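You operate a simulated robot arm through the tools that you are given. There is no shell and no other tool. Be economical: measure what you need, move in short steps, check, and stop when the job is done.

The job below is to be done with a simulated two-armed robot. You get a single attempt, and the scene is never put back.

TASK
Put the 0-6 bar pressure gauge from the top of the steel-topped bench on the third shelf from the bottom of the store rack. Then put the black oil seal on the shelf under the blue bench. Then put the sprinkler head with the red bulb on the top of the steel-topped bench away on the third shelf from the bottom of the store rack. Then take the nozzle tip from the top of the blue bench and leave it on the red red-rimmed blank. Then fetch the blue valve disc and set it in the drip pan. Then stack the 24 V relay from the top of the steel-topped bench on top of the 48 V relay. Then close the clamp bar of the packer. The order counts. Set down upright: sprinkler head with the red bulb, nozzle tip.

Only the result counts: the job must be done as asked and must still hold three seconds after the hand-in. Knocking over, shifting, dropping, spilling or breaking anything else fails it. A push-on lid holds only when it is set on centred and level and pressed home; a screw cap is set on level and turned clockwise until tight.

THE ROBOT
Two 7-joint arms with two-finger parallel grippers on one trunk, on a base that drives. Base frame: it is fixed to the floor where the robot stands at the start and does not move with it; the origin is under the middle of the robot, x ahead of it, y to its left, z up; the surface under the hand at the start is at about z = 800. Lengths are in mm, angles in degrees, forces in N, time in s.
The left shoulder is at the start at [60, 143, 915], the right one opposite. With the tool pointing down near the work surface each hand reaches from about 320 to 740 mm from the robot's upright axis, wherever it stands, measured 20 degrees to its own side. Places, roughly: black oil seal (5x5x2 cm) [600, -600, 800]; blue valve disc (5x5x3 cm) [400, -2700, 900]; clamp bar of the packer [400, -900, 900]; drip pan (22x15x5 cm) [-1900, -4000, 800]; nozzle tip [1000, -2750, 1000]; pressure gauge [750, 250, 1000]; red-rimmed blank (10x6x2 cm) [800, -3000, 900]; relay [500, 1000, 750]; shelf under the blue bench [700, -2900, 200]; sprinkler head with the red bulb (4x4x7 cm) [1000, -1300, 800]; third shelf of the store rack [-1600, 600, 1200]. Payload 1.57 kg a hand.
The tool frame of a hand sits at the grasp point between the pads (the TCP): z along the fingers, y along the line on which they close. The tips reach 30 mm beyond it. The gripper opens to 110 mm. The fingers are 24 mm wide and 12 mm thick; the gripper's body (48 by 112 mm) begins 78 mm behind the TCP.
Orientation is told as [roll, pitch, yaw] about the base's x, y, z axes, in that order, counted from this pose: with the fingers straight down and closing along the base's y, the tool's x points along the base's -x, its y along +y and its z along -z.

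THE INTERFACE
- The arms move only by the tool apply_moves. It takes "left_plan", "right_plan" or both (then of equal length, played together; a hand with none holds still); each is a list that holds one entry, the list of rows, each a list of 7 numbers: the turn, a rotation vector about the base's x, y, z in degrees, then the shift along the base's x, y, z in m, then the closure, from 0 (fully open) to 1 (shut). In form: [[[ax, ay, az, dx, dy, dz, grip], ...]]. A call has 1 to 20 rows; each row is the pose to reach, as a shift and turn from the pose commanded when the call began. Each row takes 0.2 s and may step no farther than 50 mm and 8.6 degrees from the row before; otherwise, or with a gripper value out of range, the whole call is refused. Where a pose cannot be reached the arm comes as near as it can. A force on the tool above 40 N (or 10 N above the force at the start of the call, whichever is more), or a blocked arm, ends the call early, and 0.2 s more pass. Each finger travels about 45 mm/s and halts on what it meets, pressing with about 43 N; the grip force reading is that of the motor and also rises with nothing between the fingers. The clock runs only during rows and for 0.2 s after the last one: add rows that repeat a pose to give the fingers time. It gives the time, the measured TCP pose, the force on the tool (base axes), the opening and the grip force at its end, in the units of the frame above (readings bear some noise), with the torque about the TCP (base axes, N m) and any sound that the robot's microphone picked up, and new pictures: "views" is both (left out), scene, wrist or none (wrist: the cameras of the hands that moved).
- Cameras (640 x 400 px; columns grow to the right, rows downward): "scene" is now at [44.9, -24.5, 1524.4]; the picture's right is [-0.31, -0.95, 0.00], its down [-0.71, 0.23, -0.67] and it looks along [0.64, -0.21, -0.74] (base axes); focal length 242 px, centre (320, 200). "left" rides on the left gripper at [70, -16, -141] in its tool frame; the picture's right is [0.23, 0.97, 0.00], its down [-0.86, 0.20, -0.48] and it looks along [-0.47, 0.11, 0.88] (tool axes); focal length 222 px, centre (320, 200). "right" rides on the right gripper at [70, 16, -141] in its tool frame; the picture's right is [-0.23, 0.97, 0.00], its down [-0.86, -0.20, -0.48] and it looks along [-0.47, -0.11, 0.88] (tool axes); focal length 222 px, centre (320, 200). There is no depth. A picture from a camera that has moved, and an enlarged one, comes with that camera's place and axes in the base frame and with its lens.
- move_column(by): slides the trunk up (or, below 0, down) by that many mm; the arms and the scene camera ride with it, the base frame stays. It gives what a move gives, with no picture.
- drive_base(legs): drives the robot by 1 to 6 legs, each [ahead, left, turn to the left] in mm, mm and degrees, along the robot's own axes; the way and the turn of a leg run together, so that a leg with both is an arc; at most 1500 mm and 180 degrees a leg. The arms and the cameras ride along, it lands a little off, and it stops where it bumps. It gives what a move gives, and a new picture of the scene camera.
- pan_tilt(pan, tilt): turns the head with the scene camera to pan (to the left, within 86 degrees either way) and tilt (down, from -29 to 69), counted from straight ahead of the robot. It gives what a move gives, and a new picture of the scene camera.
- close_up(camera, box): a new picture of the part [left, top, right, bottom] of that camera's present view, enlarged. The clock stands still meanwhile.
- finish_job(): hands the job in; it is judged then, once.

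Work in short steps. Places have to be worked out from the pictures, the camera data and where the tool is seen: move nearer, look again, correct. Check each grasp and each placing, and mend what went wrong. You have 196 turns and 260 pictures in all, those below and enlarged ones among them. Open the grippers and draw the arms clear of the work before you hand the job in, unless the task says otherwise; then end with one line.

The tools are called after "Call:" by a JSON object that holds its "api" and its "payload". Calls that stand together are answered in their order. apply_moves: Moves the arms, as the interface text tells. Its arguments: {"type":"object","properties":{"left_plan":{"type":"array","items":{"type":"array","items":{"type":"array","items":{"type":"number"}}}},"right_plan":{"type":"array","items":{"type":"array","items":{"type":"array","items":{"type":"number"}}}},"views":{"type":"string","enum":["both","scene","wrist","none"]}},"required":[]} The other tools are called the same way: move_column (by) slides the trunk up or down; drive_base (legs) drives the base; pan_tilt (pan, tilt) turns the head that bears the scene camera; close_up (camera, box) takes an enlarged picture of a part of a camera's view; finish_job () hands the job in.

At the start:

```text
time_s: 0.0
left_tcp_pos: [449.5, 102.9, 1072.7]
left_tcp_rot: [0.0, 0.0, 0.0]
left_force: [0.4, -1.1, -0.4]
left_torque: [0.0, 0.0, -0.03]
left_opening: 109.7
left_grip_force: 0.1
right_tcp_pos: [398.8, -233.9, 1107.2]
right_tcp_rot: [0.0, 0.0, 0.0]
right_force: [-0.2, -0.5, 0.2]
right_torque: [0.03, -0.01, 0.02]
right_opening: 110.0
right_grip_force: 0.0
trunk travel left (down, up): [-514.0, 76.0]
robot x, y, heading: [0.5, -0.5, -0.0]
head pan, tilt: [-17.9, 48.0]
```

scene: 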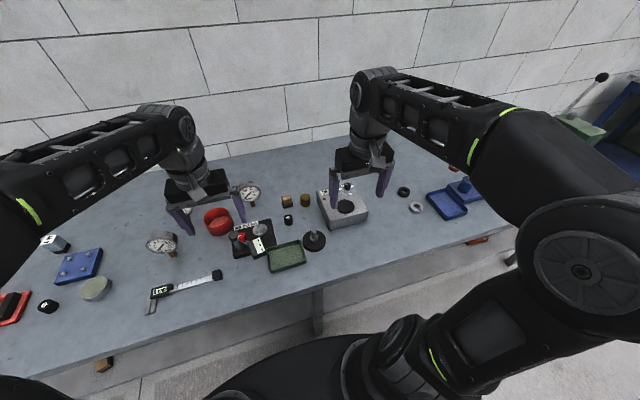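
right: 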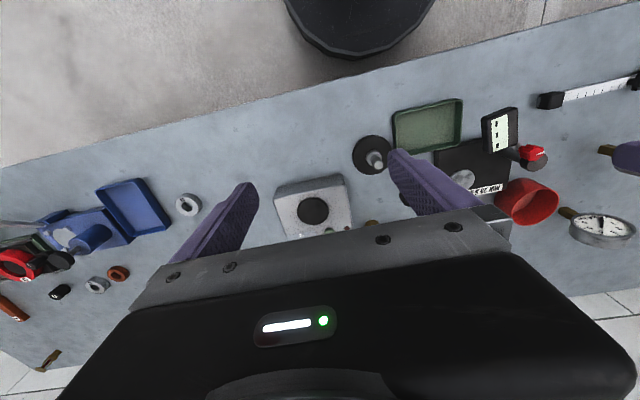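
left: 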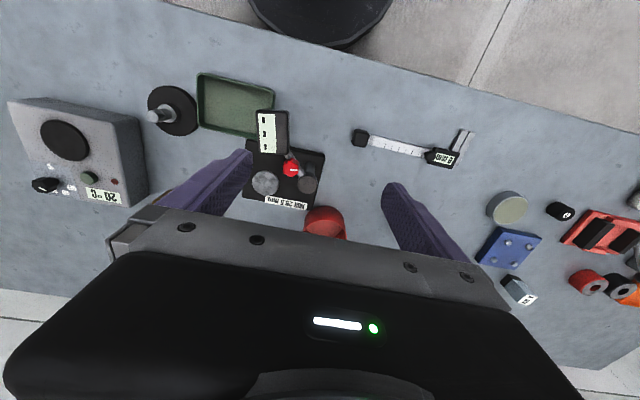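

The bench shows two gauges; I enlarge the scene picture to read their scales.

Call:
{"api": "close_up", "payload": {"camera": "scene", "box": [130, 170, 290, 270]}}

Call:
{"api": "close_up", "payload": {"camera": "scene", "box": [380, 150, 540, 250]}}

```text
4.00 times, centred on (210, 220) of scene
camera zoom: at [44.9, -24.5, 1524.4], right [-0.31, -0.95, 0.0], down [-0.71, 0.23, -0.67], along [0.64, -0.21, -0.74], focal length 968 px, centre (760, 120)
```

zoom: 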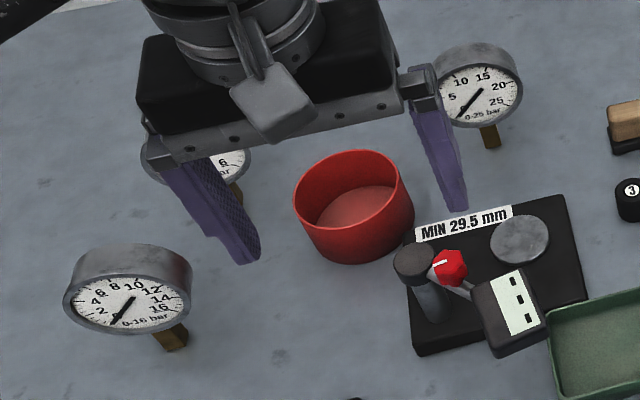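

```text
4.00 times, centred on (460, 200) of scene
camera zoom: at [44.9, -24.5, 1524.4], right [-0.31, -0.95, 0.0], down [-0.71, 0.23, -0.67], along [0.64, -0.21, -0.74], focal length 968 px, centre (-240, 200)
```

zoom: 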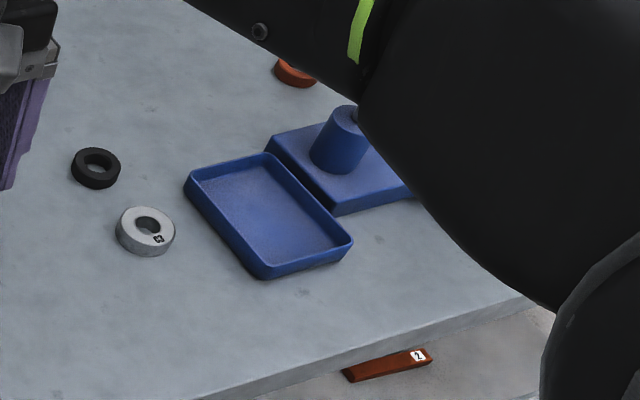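

The 0-6 bar gauge seems to be the one half hidden behind the left finger, near [730, 264, 850]. I lift and draw back the left hand to see it freely.

Call:
{"api": "apply_moves", "payload": {"left_plan": [[[0, 0, 0, 0, 0, 0.05, 0], [0, 0, 0, 0, 0, 0.1, 0], [0, 0, 0, 0, 0.05, 0.1, 0], [0, 0, 0, 0, 0.1, 0.1, 0], [0, 0, 0, 0, 0.14, 0.1, 0]]]}}

```text
time_s: 1.2
left_tcp_pos: [444.1, 186.8, 1122.7]
left_tcp_rot: [-0.2, -2.1, 0.1]
left_force: [0.6, -0.8, -0.3]
left_torque: [0.0, 0.01, 0.01]
left_opening: 110.1
left_grip_force: 0.0
left hand out of reach, approached as far as the arm can: row 1, 2, 3, 4, 5
right_tcp_pos: [397.8, -234.0, 1106.9]
right_tcp_rot: [0.0, -0.1, 0.0]
right_force: [-0.6, 0.0, 0.2]
right_torque: [0.0, -0.02, 0.0]
right_opening: 110.2
right_grip_force: 0.1
trunk travel left (down, up): [-514.0, 76.0]
robot x, y, heading: [-0.4, -2.6, -0.2]
head pan, tilt: [-17.9, 48.0]
camera scene: at [45.2, -23.9, 1524.4], right [-0.31, -0.95, 0.0], down [-0.71, 0.23, -0.67], along [0.64, -0.21, -0.74], focal length 242 px, centre (320, 200)
camera left: at [367.4, 171.0, 1259.8], right [-0.23, 0.97, -0.01], down [0.84, 0.2, 0.51], along [0.5, 0.11, -0.86], focal length 222 px, centre (320, 200)
```

scene: 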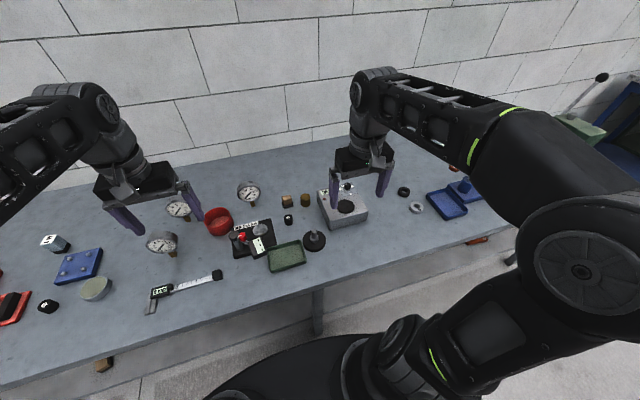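
left: 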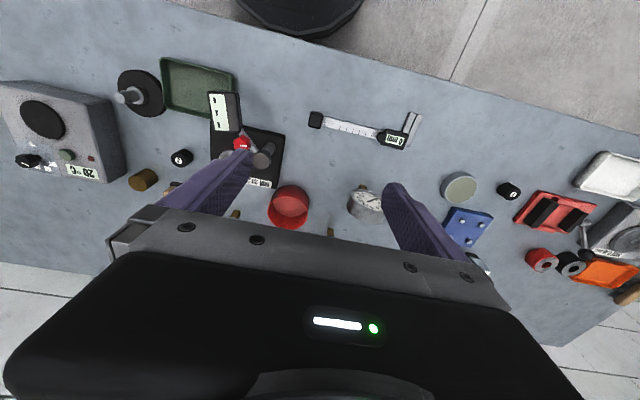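

I enlarge the gauge group for shape and label.

Call:
{"api": "close_up", "payload": {"camera": "scene", "box": [140, 175, 220, 265]}}

Call:
{"api": "close_up", "payload": {"camera": "left", "box": [420, 120, 640, 310]}}

```text
4.44 times, centred on (180, 220) of scene
camera zoom: at [45.2, -23.9, 1524.4], right [-0.31, -0.95, 0.0], down [-0.71, 0.23, -0.67], along [0.64, -0.21, -0.74], focal length 1076 px, centre (942, 111)
```

zoom: 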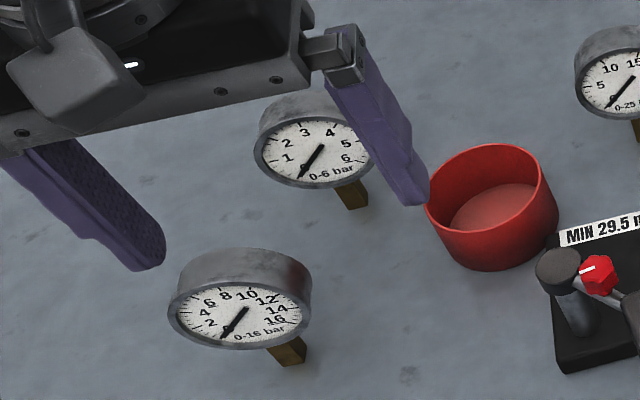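

```text
2.11 times, centred on (530, 215) of left
camera zoom: at [367.4, 171.0, 1259.8], right [-0.23, 0.97, -0.01], down [0.84, 0.2, 0.51], along [0.5, 0.11, -0.86], focal length 468 px, centre (-122, 168)
```

zoom: 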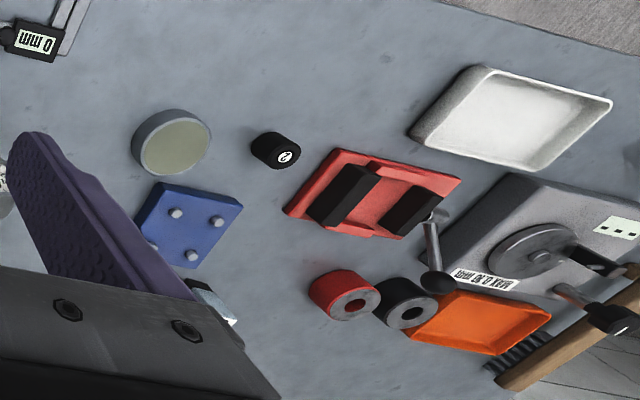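

The gauge stands on its stem with the dial facing the robot. Before choosing a grasp I need to know the rack's shelf clearance, so I back off and turn round to look.

Call:
{"api": "drive_base", "payload": {"legs": [[-300, 0, 0], [0, 0, 160]]}}

Call:
{"api": "pan_tilt", "payload": {"pan": 0, "tilt": 20}}

```text
time_s: 9.8
left_tcp_pos: [-780.8, -26.9, 1121.8]
left_tcp_rot: [0.0, -2.3, 160.5]
left_force: [0.5, -0.5, 0.1]
left_torque: [0.0, 0.04, -0.01]
left_opening: 110.1
left_grip_force: 0.0
right_tcp_pos: [-597.6, 354.5, 1105.9]
right_tcp_rot: [0.0, 0.1, 160.4]
right_force: [0.5, 0.2, 0.7]
right_torque: [-0.01, 0.01, 0.02]
right_opening: 109.8
right_grip_force: 0.1
trunk travel left (down, up): [-514.0, 76.0]
robot x, y, heading: [-300.0, -0.7, 160.1]
head pan, tilt: [-17.9, 48.0]
camera scene: at [-335.5, 37.8, 1524.4], right [0.61, 0.79, 0.0], down [0.59, -0.45, -0.67], along [-0.53, 0.41, -0.74], focal length 242 px, centre (320, 200)
```

scene: 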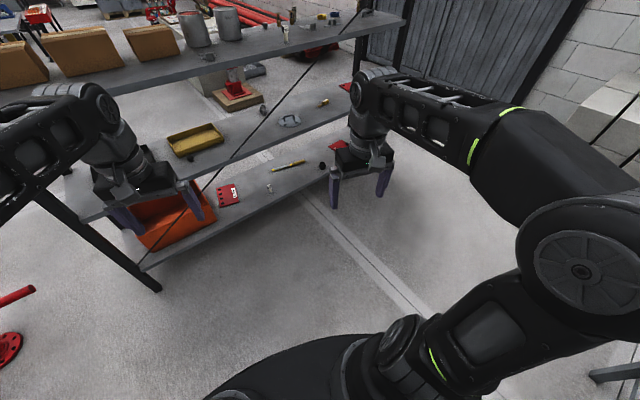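

```text
time_s: 10.8
left_tcp_pos: [-781.5, -27.3, 1121.1]
left_tcp_rot: [-0.1, -2.1, 160.6]
left_force: [0.7, -0.6, 0.2]
left_torque: [0.0, 0.0, 0.0]
left_opening: 109.9
left_grip_force: 0.0
right_tcp_pos: [-598.3, 353.4, 1106.2]
right_tcp_rot: [0.0, 0.0, 160.3]
right_force: [-0.6, 0.2, -0.2]
right_torque: [0.01, 0.04, 0.01]
right_opening: 109.7
right_grip_force: 0.1
trunk travel left (down, up): [-514.0, 76.0]
robot x, y, heading: [-302.2, -1.5, 160.4]
head pan, tilt: [0.0, 20.0]
camera scene: at [-360.7, 21.1, 1567.3], right [0.34, 0.94, 0.0], down [0.32, -0.12, -0.94], along [-0.89, 0.32, -0.34], focal length 242 px, centre (320, 200)
```

scene: 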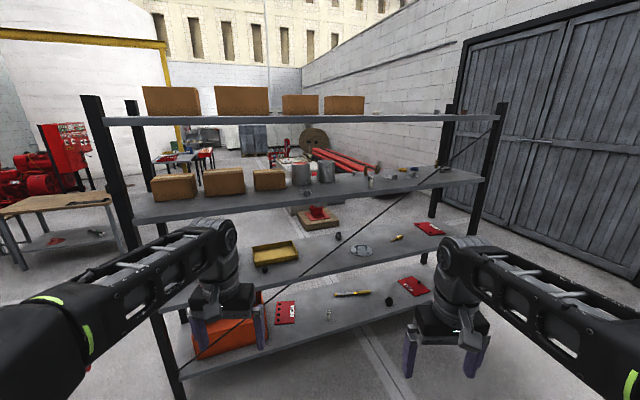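

The rack has four shelves; third (boxes, cans) at about z 1200, with ~300 mm clearance, a diagonal brace in front on the right. I enlarge the third shelf for free space.

Call:
{"api": "close_up", "payload": {"camera": "scene", "box": [110, 100, 320, 230]}}

Call:
{"api": "close_up", "payload": {"camera": "scene", "box": [290, 100, 500, 230]}}

```text
3.05 times, centred on (215, 165) of scene
camera zoom: at [-360.7, 21.1, 1567.3], right [0.34, 0.94, 0.0], down [0.32, -0.12, -0.94], along [-0.89, 0.32, -0.34], focal length 738 px, centre (640, 307)
```

zoom: 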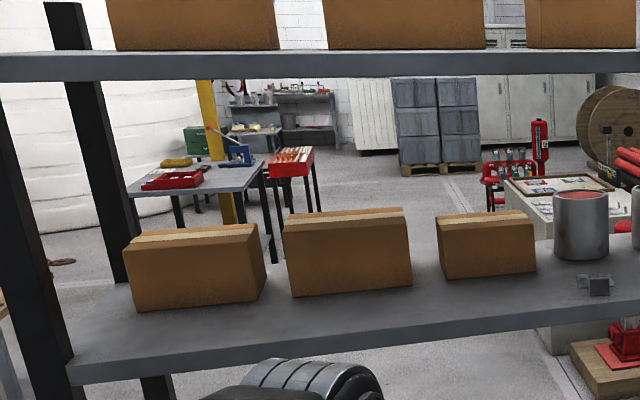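

```text
3.05 times, centred on (395, 165) of scene
camera zoom: at [-360.7, 21.1, 1567.3], right [0.34, 0.94, 0.0], down [0.32, -0.12, -0.94], along [-0.89, 0.32, -0.34], focal length 738 px, centre (91, 307)
```

zoom: 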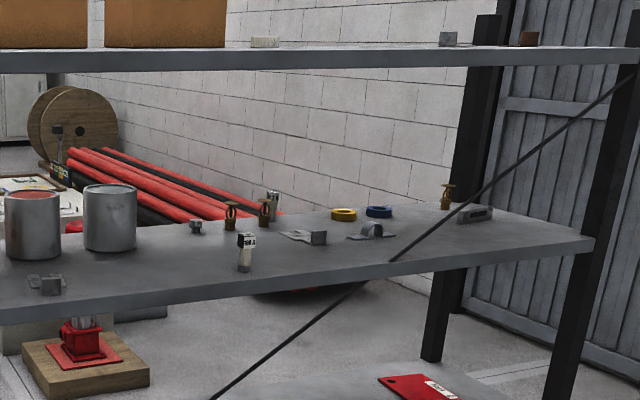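

The shelf front strip around x≈-1400, y≈450 is free. I return to the bench, a little left and closer, then look at the gauge.

Call:
{"api": "drive_base", "payload": {"legs": [[0, 0, -160.3], [340, 100, 0]]}}

Call:
{"api": "pan_tilt", "payload": {"pan": 10, "tilt": 40}}

```text
time_s: 19.6
left_tcp_pos: [476.9, 305.9, 1122.5]
left_tcp_rot: [-0.2, -2.1, 1.5]
left_force: [1.0, 0.1, -0.2]
left_torque: [-0.03, 0.01, -0.01]
left_opening: 109.9
left_grip_force: 0.2
right_tcp_pos: [442.2, -115.2, 1105.1]
right_tcp_rot: [0.0, 0.0, 1.3]
right_force: [0.4, -0.4, 0.9]
right_torque: [-0.04, -0.02, 0.01]
right_opening: 109.9
right_grip_force: 0.2
trunk travel left (down, up): [-514.0, 76.0]
robot x, y, heading: [36.9, 111.7, 1.1]
head pan, tilt: [0.0, 20.0]
camera scene: at [102.7, 110.7, 1567.3], right [0.02, -1.0, 0.0], down [-0.34, -0.01, -0.94], along [0.94, 0.02, -0.34], focal length 242 px, centre (320, 200)
```

scene: 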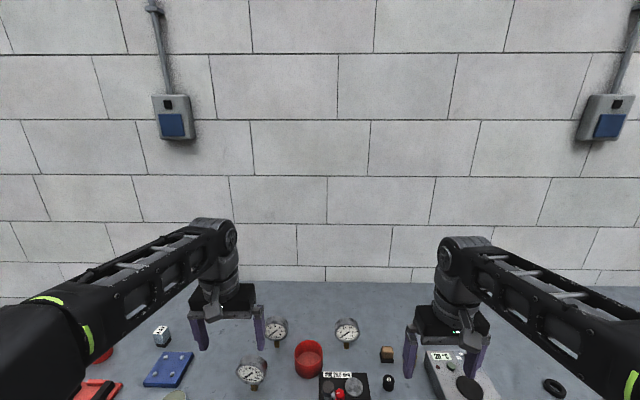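

```text
time_s: 20.4
left_tcp_pos: [477.3, 305.3, 1121.6]
left_tcp_rot: [-0.2, -2.2, 1.6]
left_force: [-0.8, -0.2, -0.2]
left_torque: [0.01, -0.02, -0.01]
left_opening: 110.0
left_grip_force: 0.0
right_tcp_pos: [442.1, -115.4, 1107.0]
right_tcp_rot: [0.0, 0.0, 1.3]
right_force: [0.7, 0.2, -0.4]
right_torque: [0.04, 0.01, 0.04]
right_opening: 110.0
right_grip_force: 0.0
trunk travel left (down, up): [-514.0, 76.0]
robot x, y, heading: [41.8, 107.7, 1.3]
head pan, tilt: [10.0, 40.0]
camera scene: at [92.1, 124.9, 1536.0], right [0.2, -0.98, 0.0], down [-0.63, -0.13, -0.77], along [0.75, 0.15, -0.64], focal length 242 px, centre (320, 200)
```

scene: 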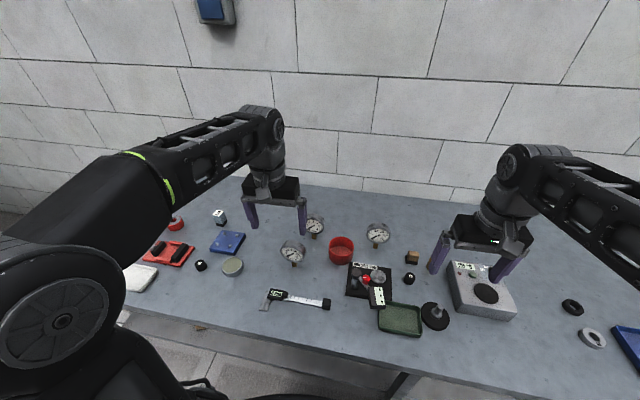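

Call:
{"api": "close_up", "payload": {"camera": "scene", "box": [265, 200, 345, 275]}}

```text
5.33 times, centred on (305, 238) of scene
camera zoom: at [92.1, 124.9, 1536.0], right [0.2, -0.98, 0.0], down [-0.63, -0.13, -0.77], along [0.75, 0.15, -0.64], focal length 1291 px, centre (400, 0)
```

zoom: 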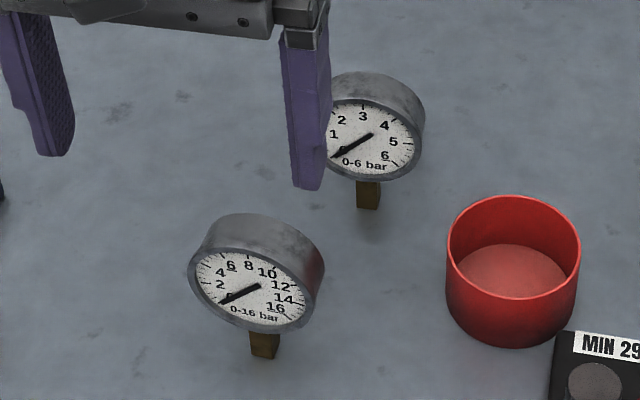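

The 0-6 gauge stands at about stem [712, 273], disc centre z≈884, dial facing -x, about 70 mm dia. I'll grip it across its thickness (closing along x) with the tool tilted 40°, coming from the left. First I turn the left hand high above.

Call:
{"api": "apply_moves", "payload": {"left_plan": [[[-2.6, -2.6, -7.2, 0, 0, -0.02, 0], [-5.2, -5.2, -14.3, 0, 0, -0.04, 0], [-7.8, -7.8, -21.5, 0, 0, -0.05, 0], [-10.4, -10.4, -28.7, 0.01, 0, -0.06, 0], [-13, -13, -35.8, 0.02, 0, -0.06, 0], [-15.6, -15.6, -43, 0.03, 0, -0.06, 0], [-18.3, -18.3, -50.2, 0.04, 0, -0.06, 0], [-20.9, -20.9, -57.3, 0.05, 0, -0.06, 0], [-23.5, -23.5, -64.5, 0.06, 0, -0.06, 0], [-26.1, -26.1, -71.7, 0.07, 0, -0.06, 0], [-28.7, -28.7, -78.8, 0.08, 0, -0.06, 0], [-31.3, -31.3, -86, 0.09, 0, -0.06, 0], [-31.3, -31.3, -86, 0.09, 0, -0.06, 0]]]}}

```text
time_s: 23.2
left_tcp_pos: [568.2, 305.0, 1062.9]
left_tcp_rot: [-1.3, -42.1, -88.1]
left_force: [-0.5, -0.3, 0.8]
left_torque: [0.02, 0.0, -0.03]
left_opening: 109.9
left_grip_force: 0.1
right_tcp_pos: [439.8, -116.2, 1106.5]
right_tcp_rot: [-0.1, 0.0, 1.3]
right_force: [-0.2, 1.3, 0.7]
right_torque: [0.04, -0.02, 0.05]
right_opening: 110.1
right_grip_force: 0.0
trunk travel left (down, up): [-514.0, 76.0]
robot x, y, heading: [40.4, 107.8, 1.1]
head pan, tilt: [10.0, 40.0]
camera scene: at [91.7, 124.1, 1536.0], right [0.2, -0.98, 0.0], down [-0.63, -0.13, -0.77], along [0.75, 0.15, -0.64], focal length 242 px, centre (320, 200)
camera left: at [548.9, 451.9, 1120.1], right [0.97, 0.19, -0.17], down [0.22, -0.31, 0.93], along [0.12, -0.93, -0.34], focal length 222 px, centre (320, 200)
```

scene: 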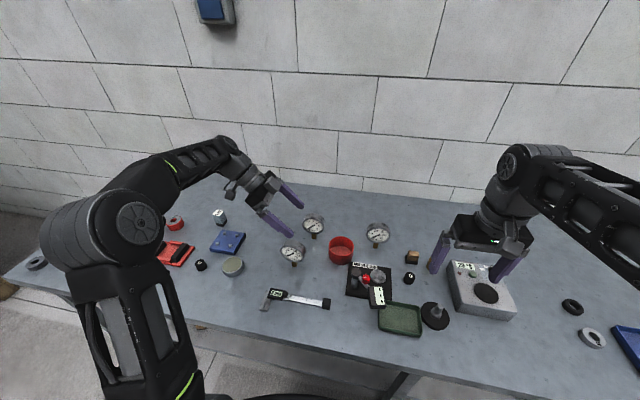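
left: 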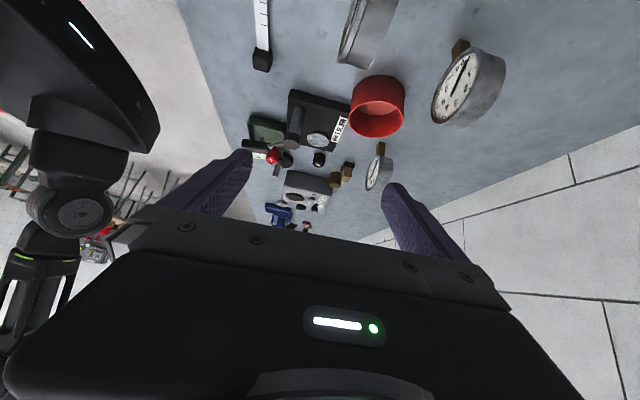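

The wrist view agrees: gauge near [715, 278]. I move to a pre-grasp point 120 mm behind along the tool axis.

Call:
{"api": "apply_moves", "payload": {"left_plan": [[[0, 0, 0, 0.045, 0.015, -0.015, 0], [0, 0, 0, 0.085, 0.03, -0.03, 0], [0, 0, 0, 0.12, 0.045, -0.05, 0], [0, 0, 0, 0.147, 0.045, -0.087, 0], [0, 0, 0, 0.147, 0.045, -0.087, 0]]], "views": "both"}}

```text
time_s: 24.4
left_tcp_pos: [611.2, 319.4, 1044.2]
left_tcp_rot: [-1.5, -42.1, -87.9]
left_force: [1.2, 0.5, -1.3]
left_torque: [-0.01, 0.0, -0.02]
left_opening: 110.3
left_grip_force: 0.1
left hand out of reach, approached as far as the arm can: row 1, 2, 3, 4, 5
right_tcp_pos: [442.5, -116.3, 1105.7]
right_tcp_rot: [0.0, 0.0, 1.5]
right_force: [-0.2, 0.5, -0.1]
right_torque: [-0.01, -0.01, 0.03]
right_opening: 109.9
right_grip_force: 0.1
trunk travel left (down, up): [-514.0, 76.0]
robot x, y, heading: [38.7, 107.3, 1.4]
head pan, tilt: [10.0, 40.0]
camera scene: at [92.4, 125.6, 1535.9], right [0.2, -0.98, 0.0], down [-0.63, -0.13, -0.77], along [0.75, 0.15, -0.64], focal length 242 px, centre (320, 200)
camera left: at [591.5, 466.8, 1102.1], right [0.97, 0.19, -0.17], down [0.22, -0.31, 0.93], along [0.12, -0.93, -0.34], focal length 222 px, centre (320, 200)
```

scene: 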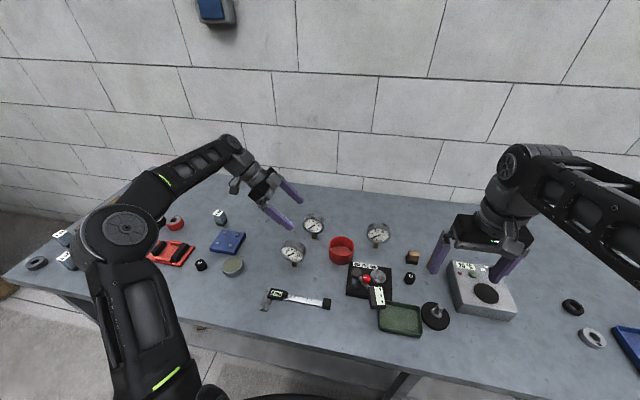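
left: 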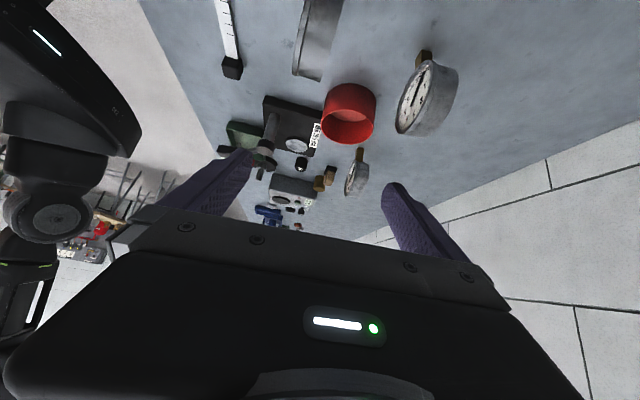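

Out of reach from here, so I raise the trunk and shift the base left and slightly nearer.

Call:
{"api": "move_column", "payload": {"by": 60}}

Call:
{"api": "drive_base", "payload": {"legs": [[30, 120, -1.3]]}}

```text
time_s: 25.4
left_tcp_pos: [610.2, 318.6, 1105.5]
left_tcp_rot: [-1.4, -42.1, -88.0]
left_force: [1.2, 0.5, 0.0]
left_torque: [-0.02, -0.01, -0.01]
left_opening: 110.0
left_grip_force: 0.0
right_tcp_pos: [442.2, -114.5, 1166.1]
right_tcp_rot: [0.0, -0.1, 1.4]
right_force: [0.2, -0.1, -1.3]
right_torque: [0.0, 0.03, 0.01]
right_opening: 110.0
right_grip_force: 0.0
trunk travel left (down, up): [-574.0, 16.0]
robot x, y, heading: [41.5, 108.8, 1.3]
head pan, tilt: [10.0, 40.0]
```

```text
time_s: 26.7
left_tcp_pos: [644.0, 428.0, 1104.3]
left_tcp_rot: [-1.4, -42.3, -89.3]
left_force: [0.3, 0.7, -0.2]
left_torque: [-0.06, 0.0, 0.01]
left_opening: 110.0
left_grip_force: 0.1
right_tcp_pos: [466.0, -2.2, 1166.8]
right_tcp_rot: [-0.1, 0.0, 0.0]
right_force: [-0.1, 0.6, 0.4]
right_torque: [-0.04, 0.02, 0.01]
right_opening: 109.7
right_grip_force: 0.0
trunk travel left (down, up): [-574.0, 16.0]
robot x, y, heading: [68.1, 227.6, 0.4]
head pan, tilt: [10.0, 40.0]
camera scene: at [121.7, 245.7, 1595.9], right [0.17, -0.98, 0.0], down [-0.63, -0.11, -0.77], along [0.75, 0.13, -0.64], focal length 242 px, centre (320, 200)
```

scene: 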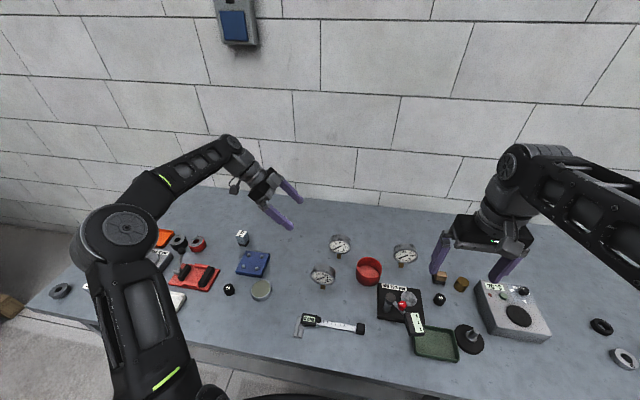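

Now I move towards the pre-grasp with a 32° tilt.

Call:
{"api": "apply_moves", "payload": {"left_plan": [[[4, 0, 0, 0.02, -0.02, -0.025, 0], [8, 0, 0, 0.04, -0.04, -0.05, 0], [10, 0, 0, 0.06, -0.06, -0.08, 0], [10, 0, 0, 0.071, -0.08, -0.11, 0], [10, 0, 0, 0.071, -0.096, -0.134, 0], [10, 0, 0, 0.071, -0.096, -0.134, 0]]]}}

```text
time_s: 28.1
left_tcp_pos: [714.3, 331.7, 970.5]
left_tcp_rot: [-1.2, -32.1, -89.3]
left_force: [-0.4, 0.6, -0.6]
left_torque: [0.0, 0.02, -0.01]
left_opening: 110.1
left_grip_force: 0.2
right_tcp_pos: [464.8, -4.2, 1167.4]
right_tcp_rot: [0.0, 0.1, 0.1]
right_force: [-0.6, 0.2, 0.0]
right_torque: [0.0, -0.01, 0.02]
right_opening: 110.0
right_grip_force: 0.0
trunk travel left (down, up): [-574.0, 16.0]
robot x, y, heading: [66.7, 227.9, -0.0]
head pan, tilt: [10.0, 40.0]
camera scene: at [121.0, 244.0, 1595.9], right [0.17, -0.98, 0.0], down [-0.63, -0.11, -0.77], along [0.75, 0.13, -0.64], focal length 242 px, centre (320, 200)
camera left: at [698.4, 465.4, 1052.4], right [0.97, 0.19, -0.14], down [0.21, -0.47, 0.86], along [0.1, -0.86, -0.5], focal length 222 px, centre (320, 200)
```

scene: 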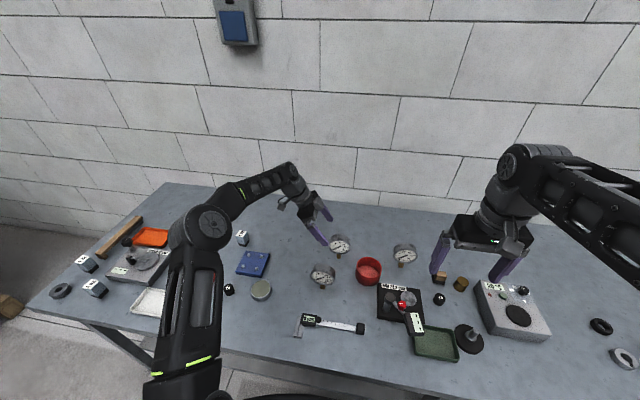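
left: 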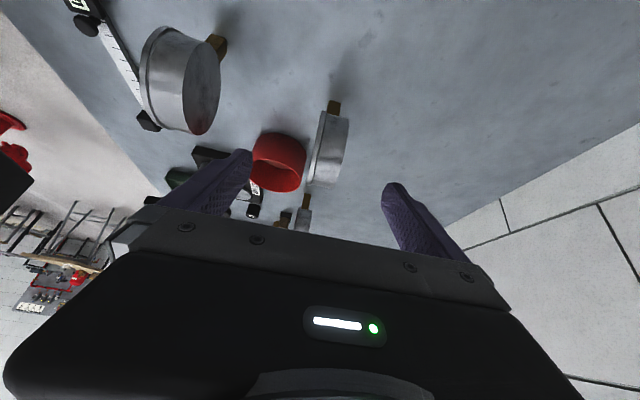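

The disc lies at x≈720; I shift 6 mm and advance 100 mm along the tool axis, straddling it.

Call:
{"api": "apply_moves", "payload": {"left_plan": [[[0, 0, 0, 0.006, -0.013, -0.021, 0], [0, 0, 0, 0.006, -0.027, -0.043, 0], [0, 0, 0, 0.006, -0.04, -0.064, 0], [0, 0, 0, 0.006, -0.053, -0.085, 0], [0, 0, 0, 0.006, -0.053, -0.085, 0]]]}}

Call:
{"api": "close_up", "payload": {"camera": "scene", "box": [260, 170, 400, 290]}}

```text
time_s: 29.3
left_tcp_pos: [720.1, 277.8, 884.7]
left_tcp_rot: [-1.1, -32.1, -89.2]
left_force: [0.2, 0.3, -0.8]
left_torque: [-0.01, -0.01, 0.0]
left_opening: 109.9
left_grip_force: 0.1
right_tcp_pos: [465.7, -3.3, 1166.4]
right_tcp_rot: [0.0, 0.0, 0.0]
right_force: [0.2, -0.4, 0.3]
right_torque: [0.0, 0.01, -0.01]
right_opening: 109.9
right_grip_force: 0.0
trunk travel left (down, up): [-574.0, 16.0]
robot x, y, heading: [68.4, 230.5, 0.3]
head pan, tilt: [10.0, 40.0]
camera scene: at [121.0, 244.0, 1595.9], right [0.17, -0.98, 0.0], down [-0.63, -0.11, -0.77], along [0.75, 0.13, -0.64], focal length 242 px, centre (320, 200)
camera left: at [704.6, 412.4, 967.8], right [0.97, 0.19, -0.14], down [0.21, -0.47, 0.86], along [0.1, -0.86, -0.5], focal length 222 px, centre (320, 200)
```

scene: 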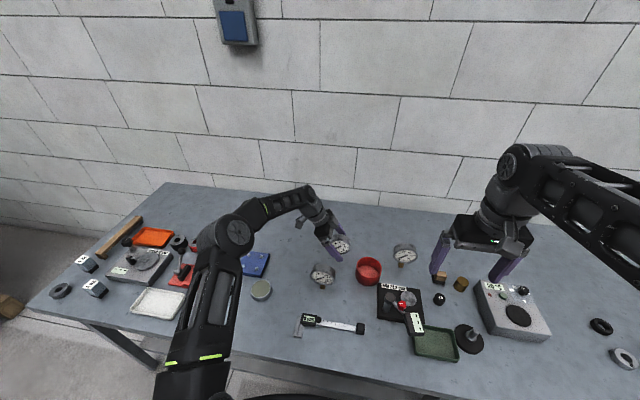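
left: 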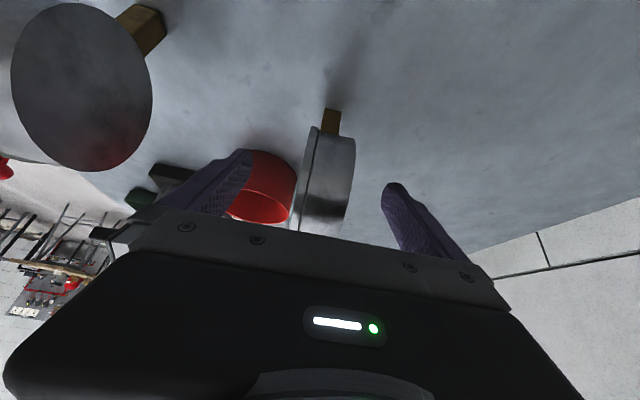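

```text
3.33 times, centred on (330, 230) of scene
camera zoom: at [121.0, 244.0, 1595.9], right [0.17, -0.98, 0.0], down [-0.63, -0.11, -0.77], along [0.75, 0.13, -0.64], focal length 807 px, centre (287, 100)
```

zoom: 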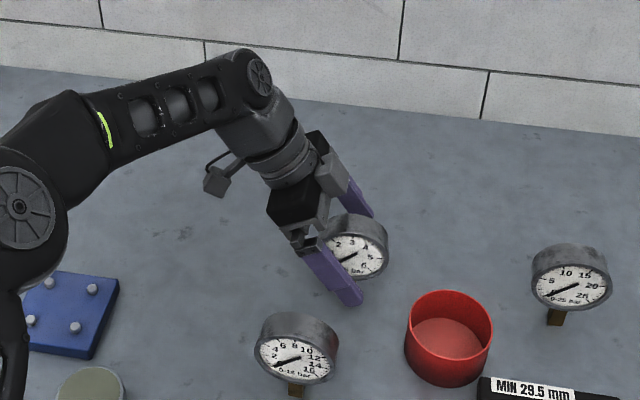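

The fingers straddle the disc, centred; I go 10 mm further -y and close.

Call:
{"api": "apply_moves", "payload": {"left_plan": [[[0, 0, 0, 0, -0.01, -0.004, 0], [0, 0, 0, 0, -0.01, -0.004, 0.2], [0, 0, 0, 0, -0.01, -0.004, 0.4], [0, 0, 0, 0, -0.01, -0.004, 0.6], [0, 0, 0, 0, -0.01, -0.004, 0.8], [0, 0, 0, 0, -0.01, -0.004, 0.9], [0, 0, 0, 0, -0.01, -0.004, 0.9], [0, 0, 0, 0, -0.01, -0.004, 0.9]]]}}

Call:
{"api": "close_up", "payload": {"camera": "scene", "box": [260, 170, 400, 290]}}

```text
time_s: 31.1
left_tcp_pos: [719.6, 267.9, 882.6]
left_tcp_rot: [-1.3, -32.1, -89.4]
left_force: [0.7, 0.6, -0.1]
left_torque: [-0.02, -0.08, -0.01]
left_opening: 30.0
left_grip_force: 31.1
right_tcp_pos: [464.7, -3.2, 1166.4]
right_tcp_rot: [0.0, 0.1, 0.2]
right_force: [-0.1, -1.1, 0.1]
right_torque: [-0.01, -0.02, 0.0]
right_opening: 110.1
right_grip_force: 0.1
trunk travel left (down, up): [-574.0, 16.0]
robot x, y, heading: [66.9, 229.9, 0.3]
head pan, tilt: [10.0, 40.0]
camera scene: at [121.2, 243.8, 1595.9], right [0.17, -0.98, 0.0], down [-0.63, -0.11, -0.77], along [0.75, 0.13, -0.64], focal length 242 px, centre (320, 200)
camera left: at [704.6, 402.3, 963.9], right [0.97, 0.19, -0.14], down [0.21, -0.47, 0.86], along [0.1, -0.86, -0.5], focal length 222 px, centre (320, 200)
```

scene: 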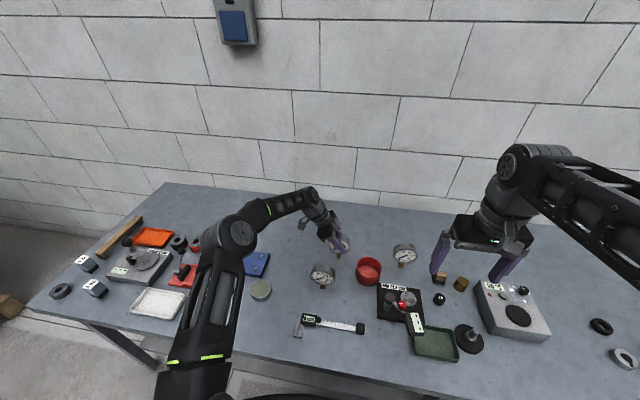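
left: 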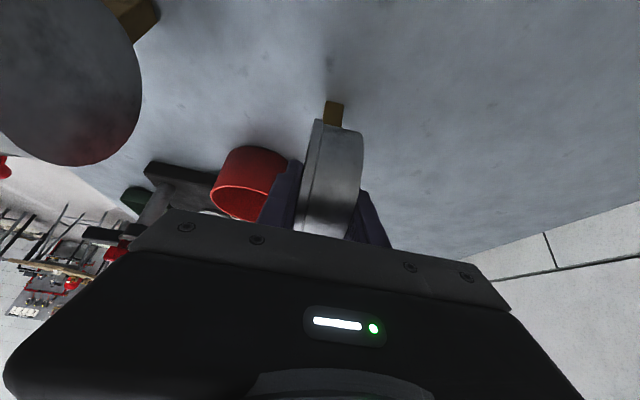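

```text
3.33 times, centred on (330, 230) of scene
camera zoom: at [121.2, 243.8, 1595.9], right [0.17, -0.98, 0.0], down [-0.63, -0.11, -0.77], along [0.75, 0.13, -0.64], focal length 807 px, centre (287, 100)
```

zoom: 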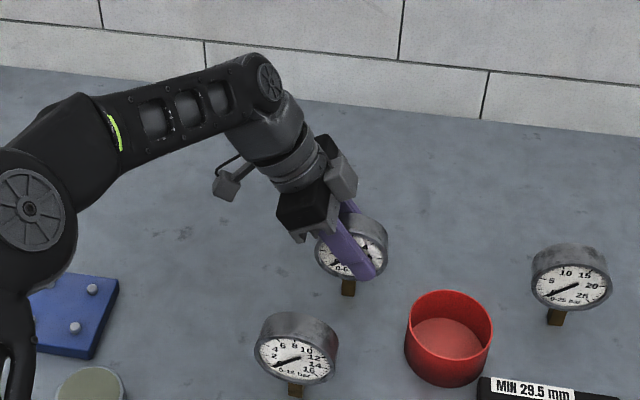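

Gripped (30 mm, 31 N). I lift 200 mm, then draw back while turning the hand to point ahead of the robot.

Call:
{"api": "apply_moves", "payload": {"left_plan": [[[0, 0, 0, 0, 0, 0.04, 0.9], [0, 0, 0, 0, 0, 0.08, 0.9], [0, 0, 0, 0, 0, 0.12, 0.9], [0, 0, 0, -0.01, 0.0, 0.16, 0.9], [0, 0, 0, -0.03, 0.01, 0.2, 0.9], [0, 0, 8, -0.06, 0.02, 0.2, 0.9], [0, 0, 16, -0.09, 0.03, 0.2, 0.9], [0, 0, 24, -0.12, 0.04, 0.2, 0.9], [0, 0, 32, -0.15, 0.05, 0.2, 0.9], [0, 0, 40, -0.17, 0.06, 0.2, 0.9], [0, 0, 48, -0.19, 0.07, 0.2, 0.9], [0, 0, 56, -0.2, 0.08, 0.2, 0.9], [0, 0, 64, -0.21, 0.09, 0.2, 0.9], [0, 0, 72, -0.22, 0.1, 0.2, 0.9], [0, 0, 80, -0.22, 0.11, 0.2, 0.9], [0, 0, 88, -0.22, 0.12, 0.2, 0.9], [0, 0, 89.3, -0.22, 0.13, 0.2, 0.9]]]}}

```text
time_s: 34.7
left_tcp_pos: [501.3, 398.9, 1082.6]
left_tcp_rot: [-1.3, -32.1, 0.2]
left_force: [-0.6, -0.1, -1.8]
left_torque: [0.01, -0.06, 0.02]
left_opening: 29.9
left_grip_force: 39.1
right_tcp_pos: [465.3, -3.1, 1166.2]
right_tcp_rot: [0.0, 0.0, 0.1]
right_force: [-0.4, 0.5, 0.2]
right_torque: [0.01, 0.03, 0.0]
right_opening: 110.1
right_grip_force: 0.0
trunk travel left (down, up): [-574.0, 16.0]
robot x, y, heading: [68.1, 227.2, 0.2]
head pan, tilt: [10.0, 40.0]
camera scene: at [121.2, 244.2, 1595.9], right [0.17, -0.98, 0.0], down [-0.63, -0.11, -0.77], along [0.75, 0.13, -0.64], focal length 242 px, centre (320, 200)
camera left: at [365.2, 385.8, 1163.8], right [-0.18, 0.97, -0.14], down [0.47, 0.21, 0.86], along [0.86, 0.09, -0.5], focal length 222 px, centre (320, 200)
```

scene: 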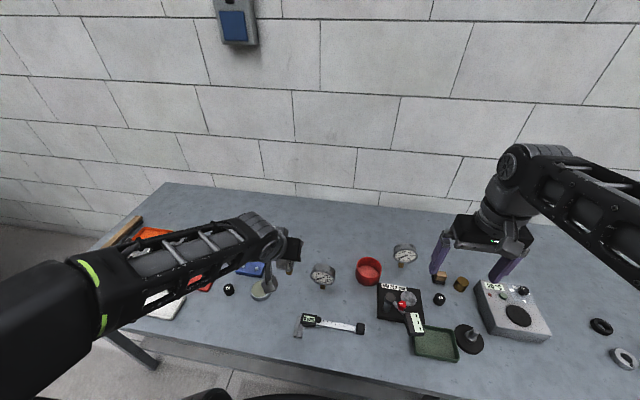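
left: 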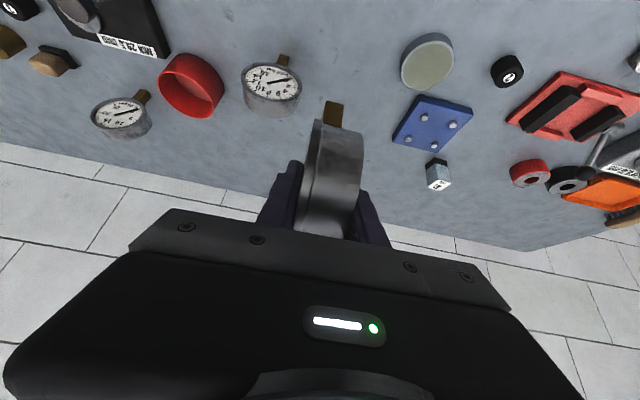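

Gauge held. I drive back, turn round, and go to in front of the rack so that the left hand lines up with y≈520.

Call:
{"api": "drive_base", "payload": {"legs": [[-400, 0, 0], [0, 0, 179.8], [400, -463, 0]]}}

Call:
{"api": "pan_tilt", "payload": {"pan": 0, "tilt": 25}}

```text
time_s: 47.6
left_tcp_pos: [-1176.5, 489.5, 1082.8]
left_tcp_rot: [-1.2, -32.0, -178.3]
left_force: [-0.1, 0.4, -2.2]
left_torque: [-0.04, 0.0, -0.01]
left_opening: 29.4
left_grip_force: 39.3
right_tcp_pos: [-1155.0, 891.8, 1166.6]
right_tcp_rot: [-0.1, 0.0, -178.1]
right_force: [0.5, 0.3, 0.0]
right_torque: [-0.01, 0.02, 0.0]
right_opening: 110.5
right_grip_force: 0.2
trunk travel left (down, up): [-574.0, 16.0]
robot x, y, heading: [-749.2, 677.5, -178.4]
head pan, tilt: [10.0, 40.0]
camera scene: at [-803.3, 655.7, 1595.9], right [-0.21, 0.98, 0.0], down [0.63, 0.13, -0.77], along [-0.75, -0.16, -0.64], focal length 242 px, centre (320, 200)
```

scene: 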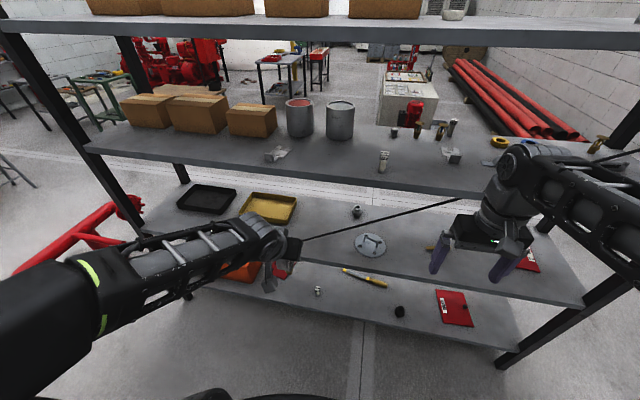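

```text
time_s: 48.4
left_tcp_pos: [-1176.6, 488.9, 1081.8]
left_tcp_rot: [-1.2, -32.2, -178.2]
left_force: [0.5, 0.0, -2.7]
left_torque: [-0.02, 0.01, 0.02]
left_opening: 29.6
left_grip_force: 39.2
right_tcp_pos: [-1153.8, 891.9, 1166.5]
right_tcp_rot: [0.0, 0.0, -178.1]
right_force: [-0.3, 0.1, 0.0]
right_torque: [-0.01, 0.05, -0.01]
right_opening: 109.8
right_grip_force: 0.1
trunk travel left (down, up): [-574.0, 16.0]
robot x, y, heading: [-749.7, 673.3, -178.2]
head pan, tilt: [0.0, 25.0]
camera scene: at [-811.6, 669.6, 1619.2], right [-0.03, 1.0, 0.0], down [0.42, 0.01, -0.91], along [-0.91, -0.03, -0.42], focal length 242 px, centre (320, 200)
```

scene: 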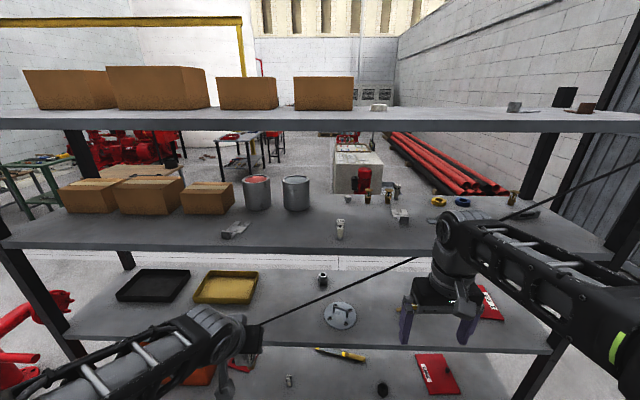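

I enlarge the target area to locate the shelf edge accurately.

Call:
{"api": "close_up", "payload": {"camera": "scene", "box": [200, 100, 420, 270]}}

```text
2.35 times, centred on (310, 185) of scene
camera zoom: at [-811.6, 669.6, 1619.2], right [-0.03, 1.0, 0.0], down [0.42, 0.01, -0.91], along [-0.91, -0.03, -0.42], focal length 570 px, centre (344, 235)
```

zoom: 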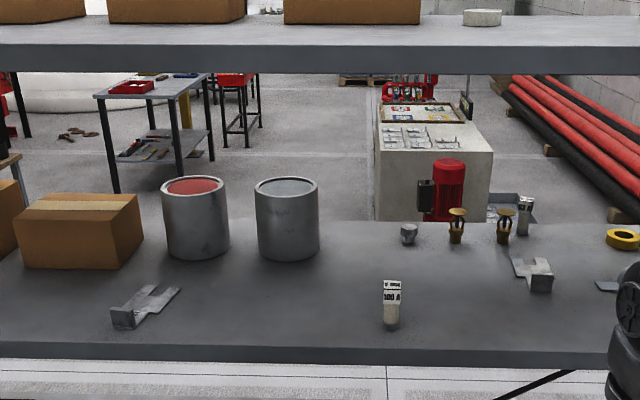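

I raise the left hand to above shelf-3 height in front of the rack; its wrist camera will help triangulate the edge.

Call:
{"api": "apply_moves", "payload": {"left_plan": [[[0, 0, 0, 0, 0.01, 0.045, 0.9], [0, 0, 0, 0, 0.02, 0.09, 0.9], [0, 0, 0, 0, 0.03, 0.135, 0.9], [0, 0, 0, 0, 0.03, 0.18, 0.9], [0, 0, 0, 0, 0.03, 0.22, 0.9], [0, 0, 0, 0, 0.03, 0.22, 0.9]]]}}

```text
time_s: 49.8
left_tcp_pos: [-1175.0, 519.0, 1301.7]
left_tcp_rot: [-1.2, -32.1, -178.2]
left_force: [0.4, -0.7, -1.7]
left_torque: [0.03, 0.02, -0.03]
left_opening: 29.7
left_grip_force: 38.5
right_tcp_pos: [-1154.1, 893.1, 1166.2]
right_tcp_rot: [0.1, 0.0, -178.0]
right_force: [0.3, 0.0, -0.4]
right_torque: [-0.03, -0.01, 0.0]
right_opening: 110.1
right_grip_force: 0.1
trunk travel left (down, up): [-574.0, 16.0]
robot x, y, heading: [-749.5, 672.4, -177.9]
head pan, tilt: [0.0, 25.0]
camera scene: at [-811.6, 669.6, 1619.2], right [-0.03, 1.0, 0.0], down [0.42, 0.01, -0.91], along [-0.91, -0.03, -0.42], focal length 242 px, centre (320, 200)
camera left: at [-1042.2, 537.2, 1384.0], right [0.21, -0.97, -0.14], down [-0.47, -0.22, 0.86], along [-0.86, -0.12, -0.5], focal length 222 px, centre (320, 200)
```

scene: 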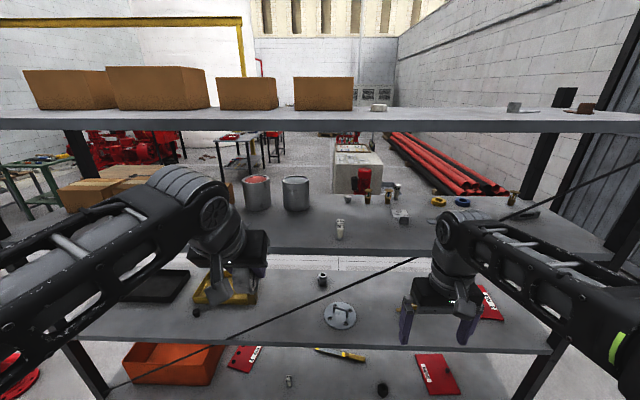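
left: 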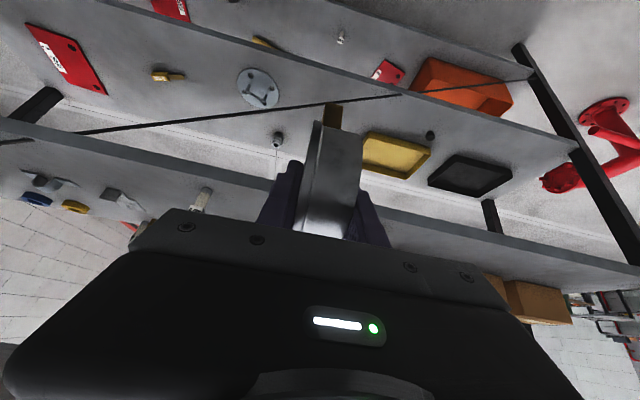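

Call:
{"api": "close_up", "payload": {"camera": "left", "box": [150, 120, 310, 220]}}

Call:
{"api": "close_up", "payload": {"camera": "left", "box": [350, 160, 510, 260]}}

```text
4.00 times, centred on (230, 170) of left
camera zoom: at [-1042.2, 537.2, 1384.0], right [0.21, -0.97, -0.14], down [-0.47, -0.22, 0.86], along [-0.86, -0.12, -0.5], focal length 888 px, centre (680, 320)
```

zoom: 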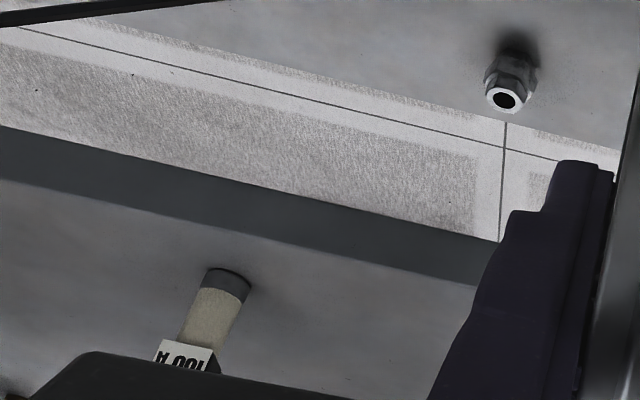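

```text
4.00 times, centred on (430, 210) of left
camera zoom: at [-1042.2, 537.2, 1384.0], right [0.21, -0.97, -0.14], down [-0.47, -0.22, 0.86], along [-0.86, -0.12, -0.5], focal length 888 px, centre (-120, 160)
```

zoom: 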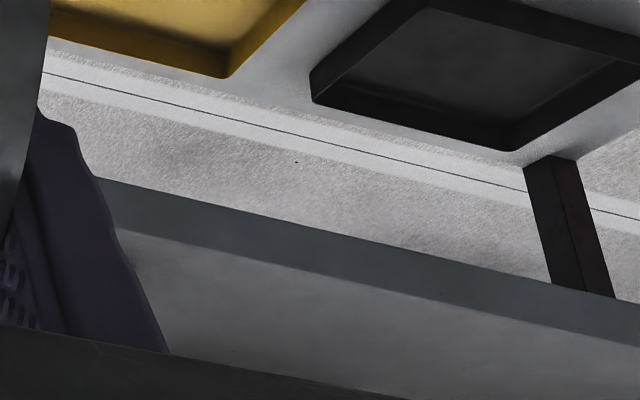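

The triangulation is too weak; I lower the trunk 200 mm to see the edge nearly edge-on from the wrist camera.

Call:
{"api": "move_column", "payload": {"by": -200}}

Call:
{"api": "close_up", "payload": {"camera": "left", "box": [350, 100, 640, 280]}}

```text
time_s: 52.0
left_tcp_pos: [-1175.5, 518.8, 1102.3]
left_tcp_rot: [-1.2, -32.1, -178.2]
left_force: [0.3, 0.4, -1.8]
left_torque: [-0.01, 0.01, 0.03]
left_opening: 29.9
left_grip_force: 38.6
right_tcp_pos: [-1154.6, 892.6, 966.3]
right_tcp_rot: [0.0, 0.0, -178.1]
right_force: [-0.6, 0.7, 0.6]
right_torque: [0.01, 0.02, -0.03]
right_opening: 109.6
right_grip_force: 0.0
trunk travel left (down, up): [-374.0, 216.0]
robot x, y, heading: [-749.2, 671.8, -178.3]
head pan, tilt: [0.0, 25.0]
```

```text
2.21 times, centred on (495, 190) of left
camera zoom: at [-1042.2, 537.3, 1183.7], right [0.21, -0.97, -0.14], down [-0.47, -0.22, 0.86], along [-0.86, -0.12, -0.5], focal length 490 px, centre (-66, 222)
```

zoom: 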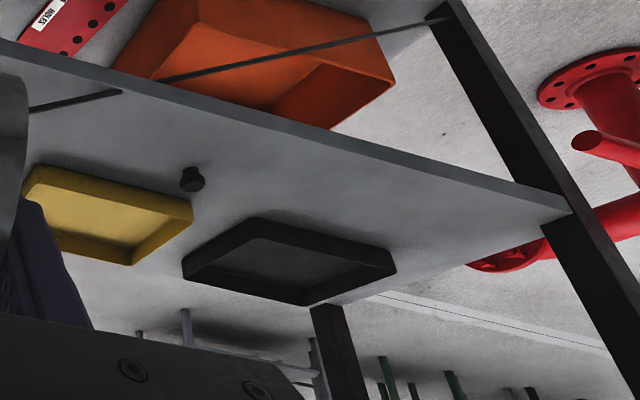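

Call:
{"api": "close_up", "payload": {"camera": "scene", "box": [240, 100, 400, 200]}}

```text
4.00 times, centred on (320, 150) of scene
camera zoom: at [-811.5, 669.7, 1419.3], right [-0.03, 1.0, 0.0], down [0.42, 0.01, -0.91], along [-0.91, -0.03, -0.42], focal length 968 px, centre (320, 400)
```

zoom: 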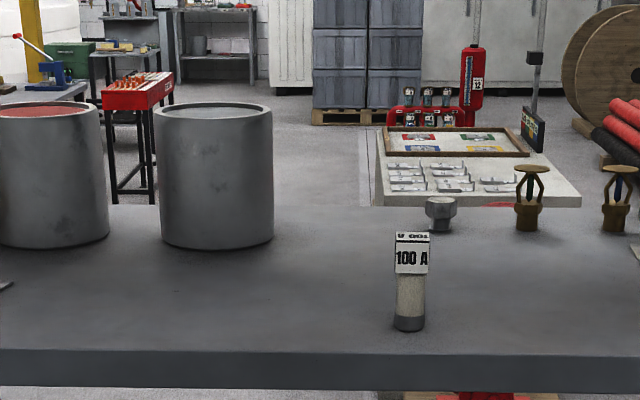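

Vertical baseline gives: shelf-3 front edge at x≈-1433, top z≈1167. I raise the trunk again and drive 200 mm nearer.

Call:
{"api": "move_column", "payload": {"by": 200}}

Call:
{"api": "drive_base", "payload": {"legs": [[200, 0, -1.7]]}}

```text
time_s: 54.1
left_tcp_pos: [-1175.2, 520.2, 1302.3]
left_tcp_rot: [-1.3, -32.0, -178.2]
left_force: [-0.3, 0.6, -2.1]
left_torque: [0.01, 0.01, 0.0]
left_opening: 29.6
left_grip_force: 39.7
right_tcp_pos: [-1153.8, 893.0, 1167.0]
right_tcp_rot: [0.0, 0.0, -178.0]
right_force: [0.0, -0.6, -0.5]
right_torque: [0.01, -0.01, 0.01]
right_opening: 110.2
right_grip_force: 0.0
trunk travel left (down, up): [-574.0, 16.0]
robot x, y, heading: [-746.5, 672.4, -177.9]
head pan, tilt: [0.0, 25.0]
```

```text
time_s: 55.7
left_tcp_pos: [-1380.0, 527.1, 1300.5]
left_tcp_rot: [-1.2, -32.2, -179.8]
left_force: [0.1, -0.1, -2.0]
left_torque: [-0.01, -0.02, -0.01]
left_opening: 29.7
left_grip_force: 39.4
right_tcp_pos: [-1347.8, 900.5, 1166.2]
right_tcp_rot: [-0.1, 0.2, -179.6]
right_force: [-0.6, 0.2, 0.6]
right_torque: [0.0, -0.08, 0.01]
right_opening: 110.1
right_grip_force: 0.0
trunk travel left (down, up): [-574.0, 16.0]
robot x, y, heading: [-947.2, 668.1, -179.8]
head pan, tilt: [0.0, 25.0]
camera scene: at [-1012.1, 667.7, 1619.2], right [0.0, 1.0, 0.0], down [0.42, 0.0, -0.91], along [-0.91, 0.0, -0.42], focal length 242 px, centre (320, 200)
```

scene: 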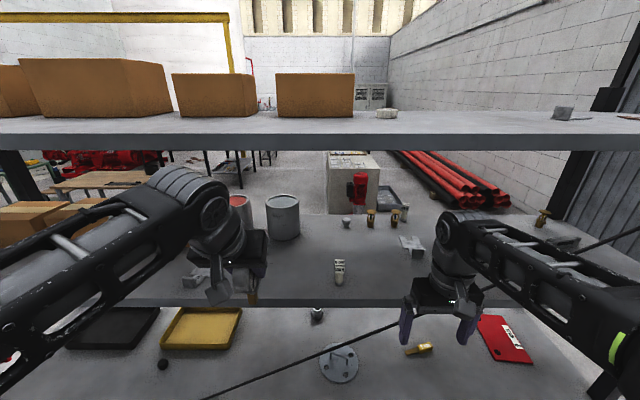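

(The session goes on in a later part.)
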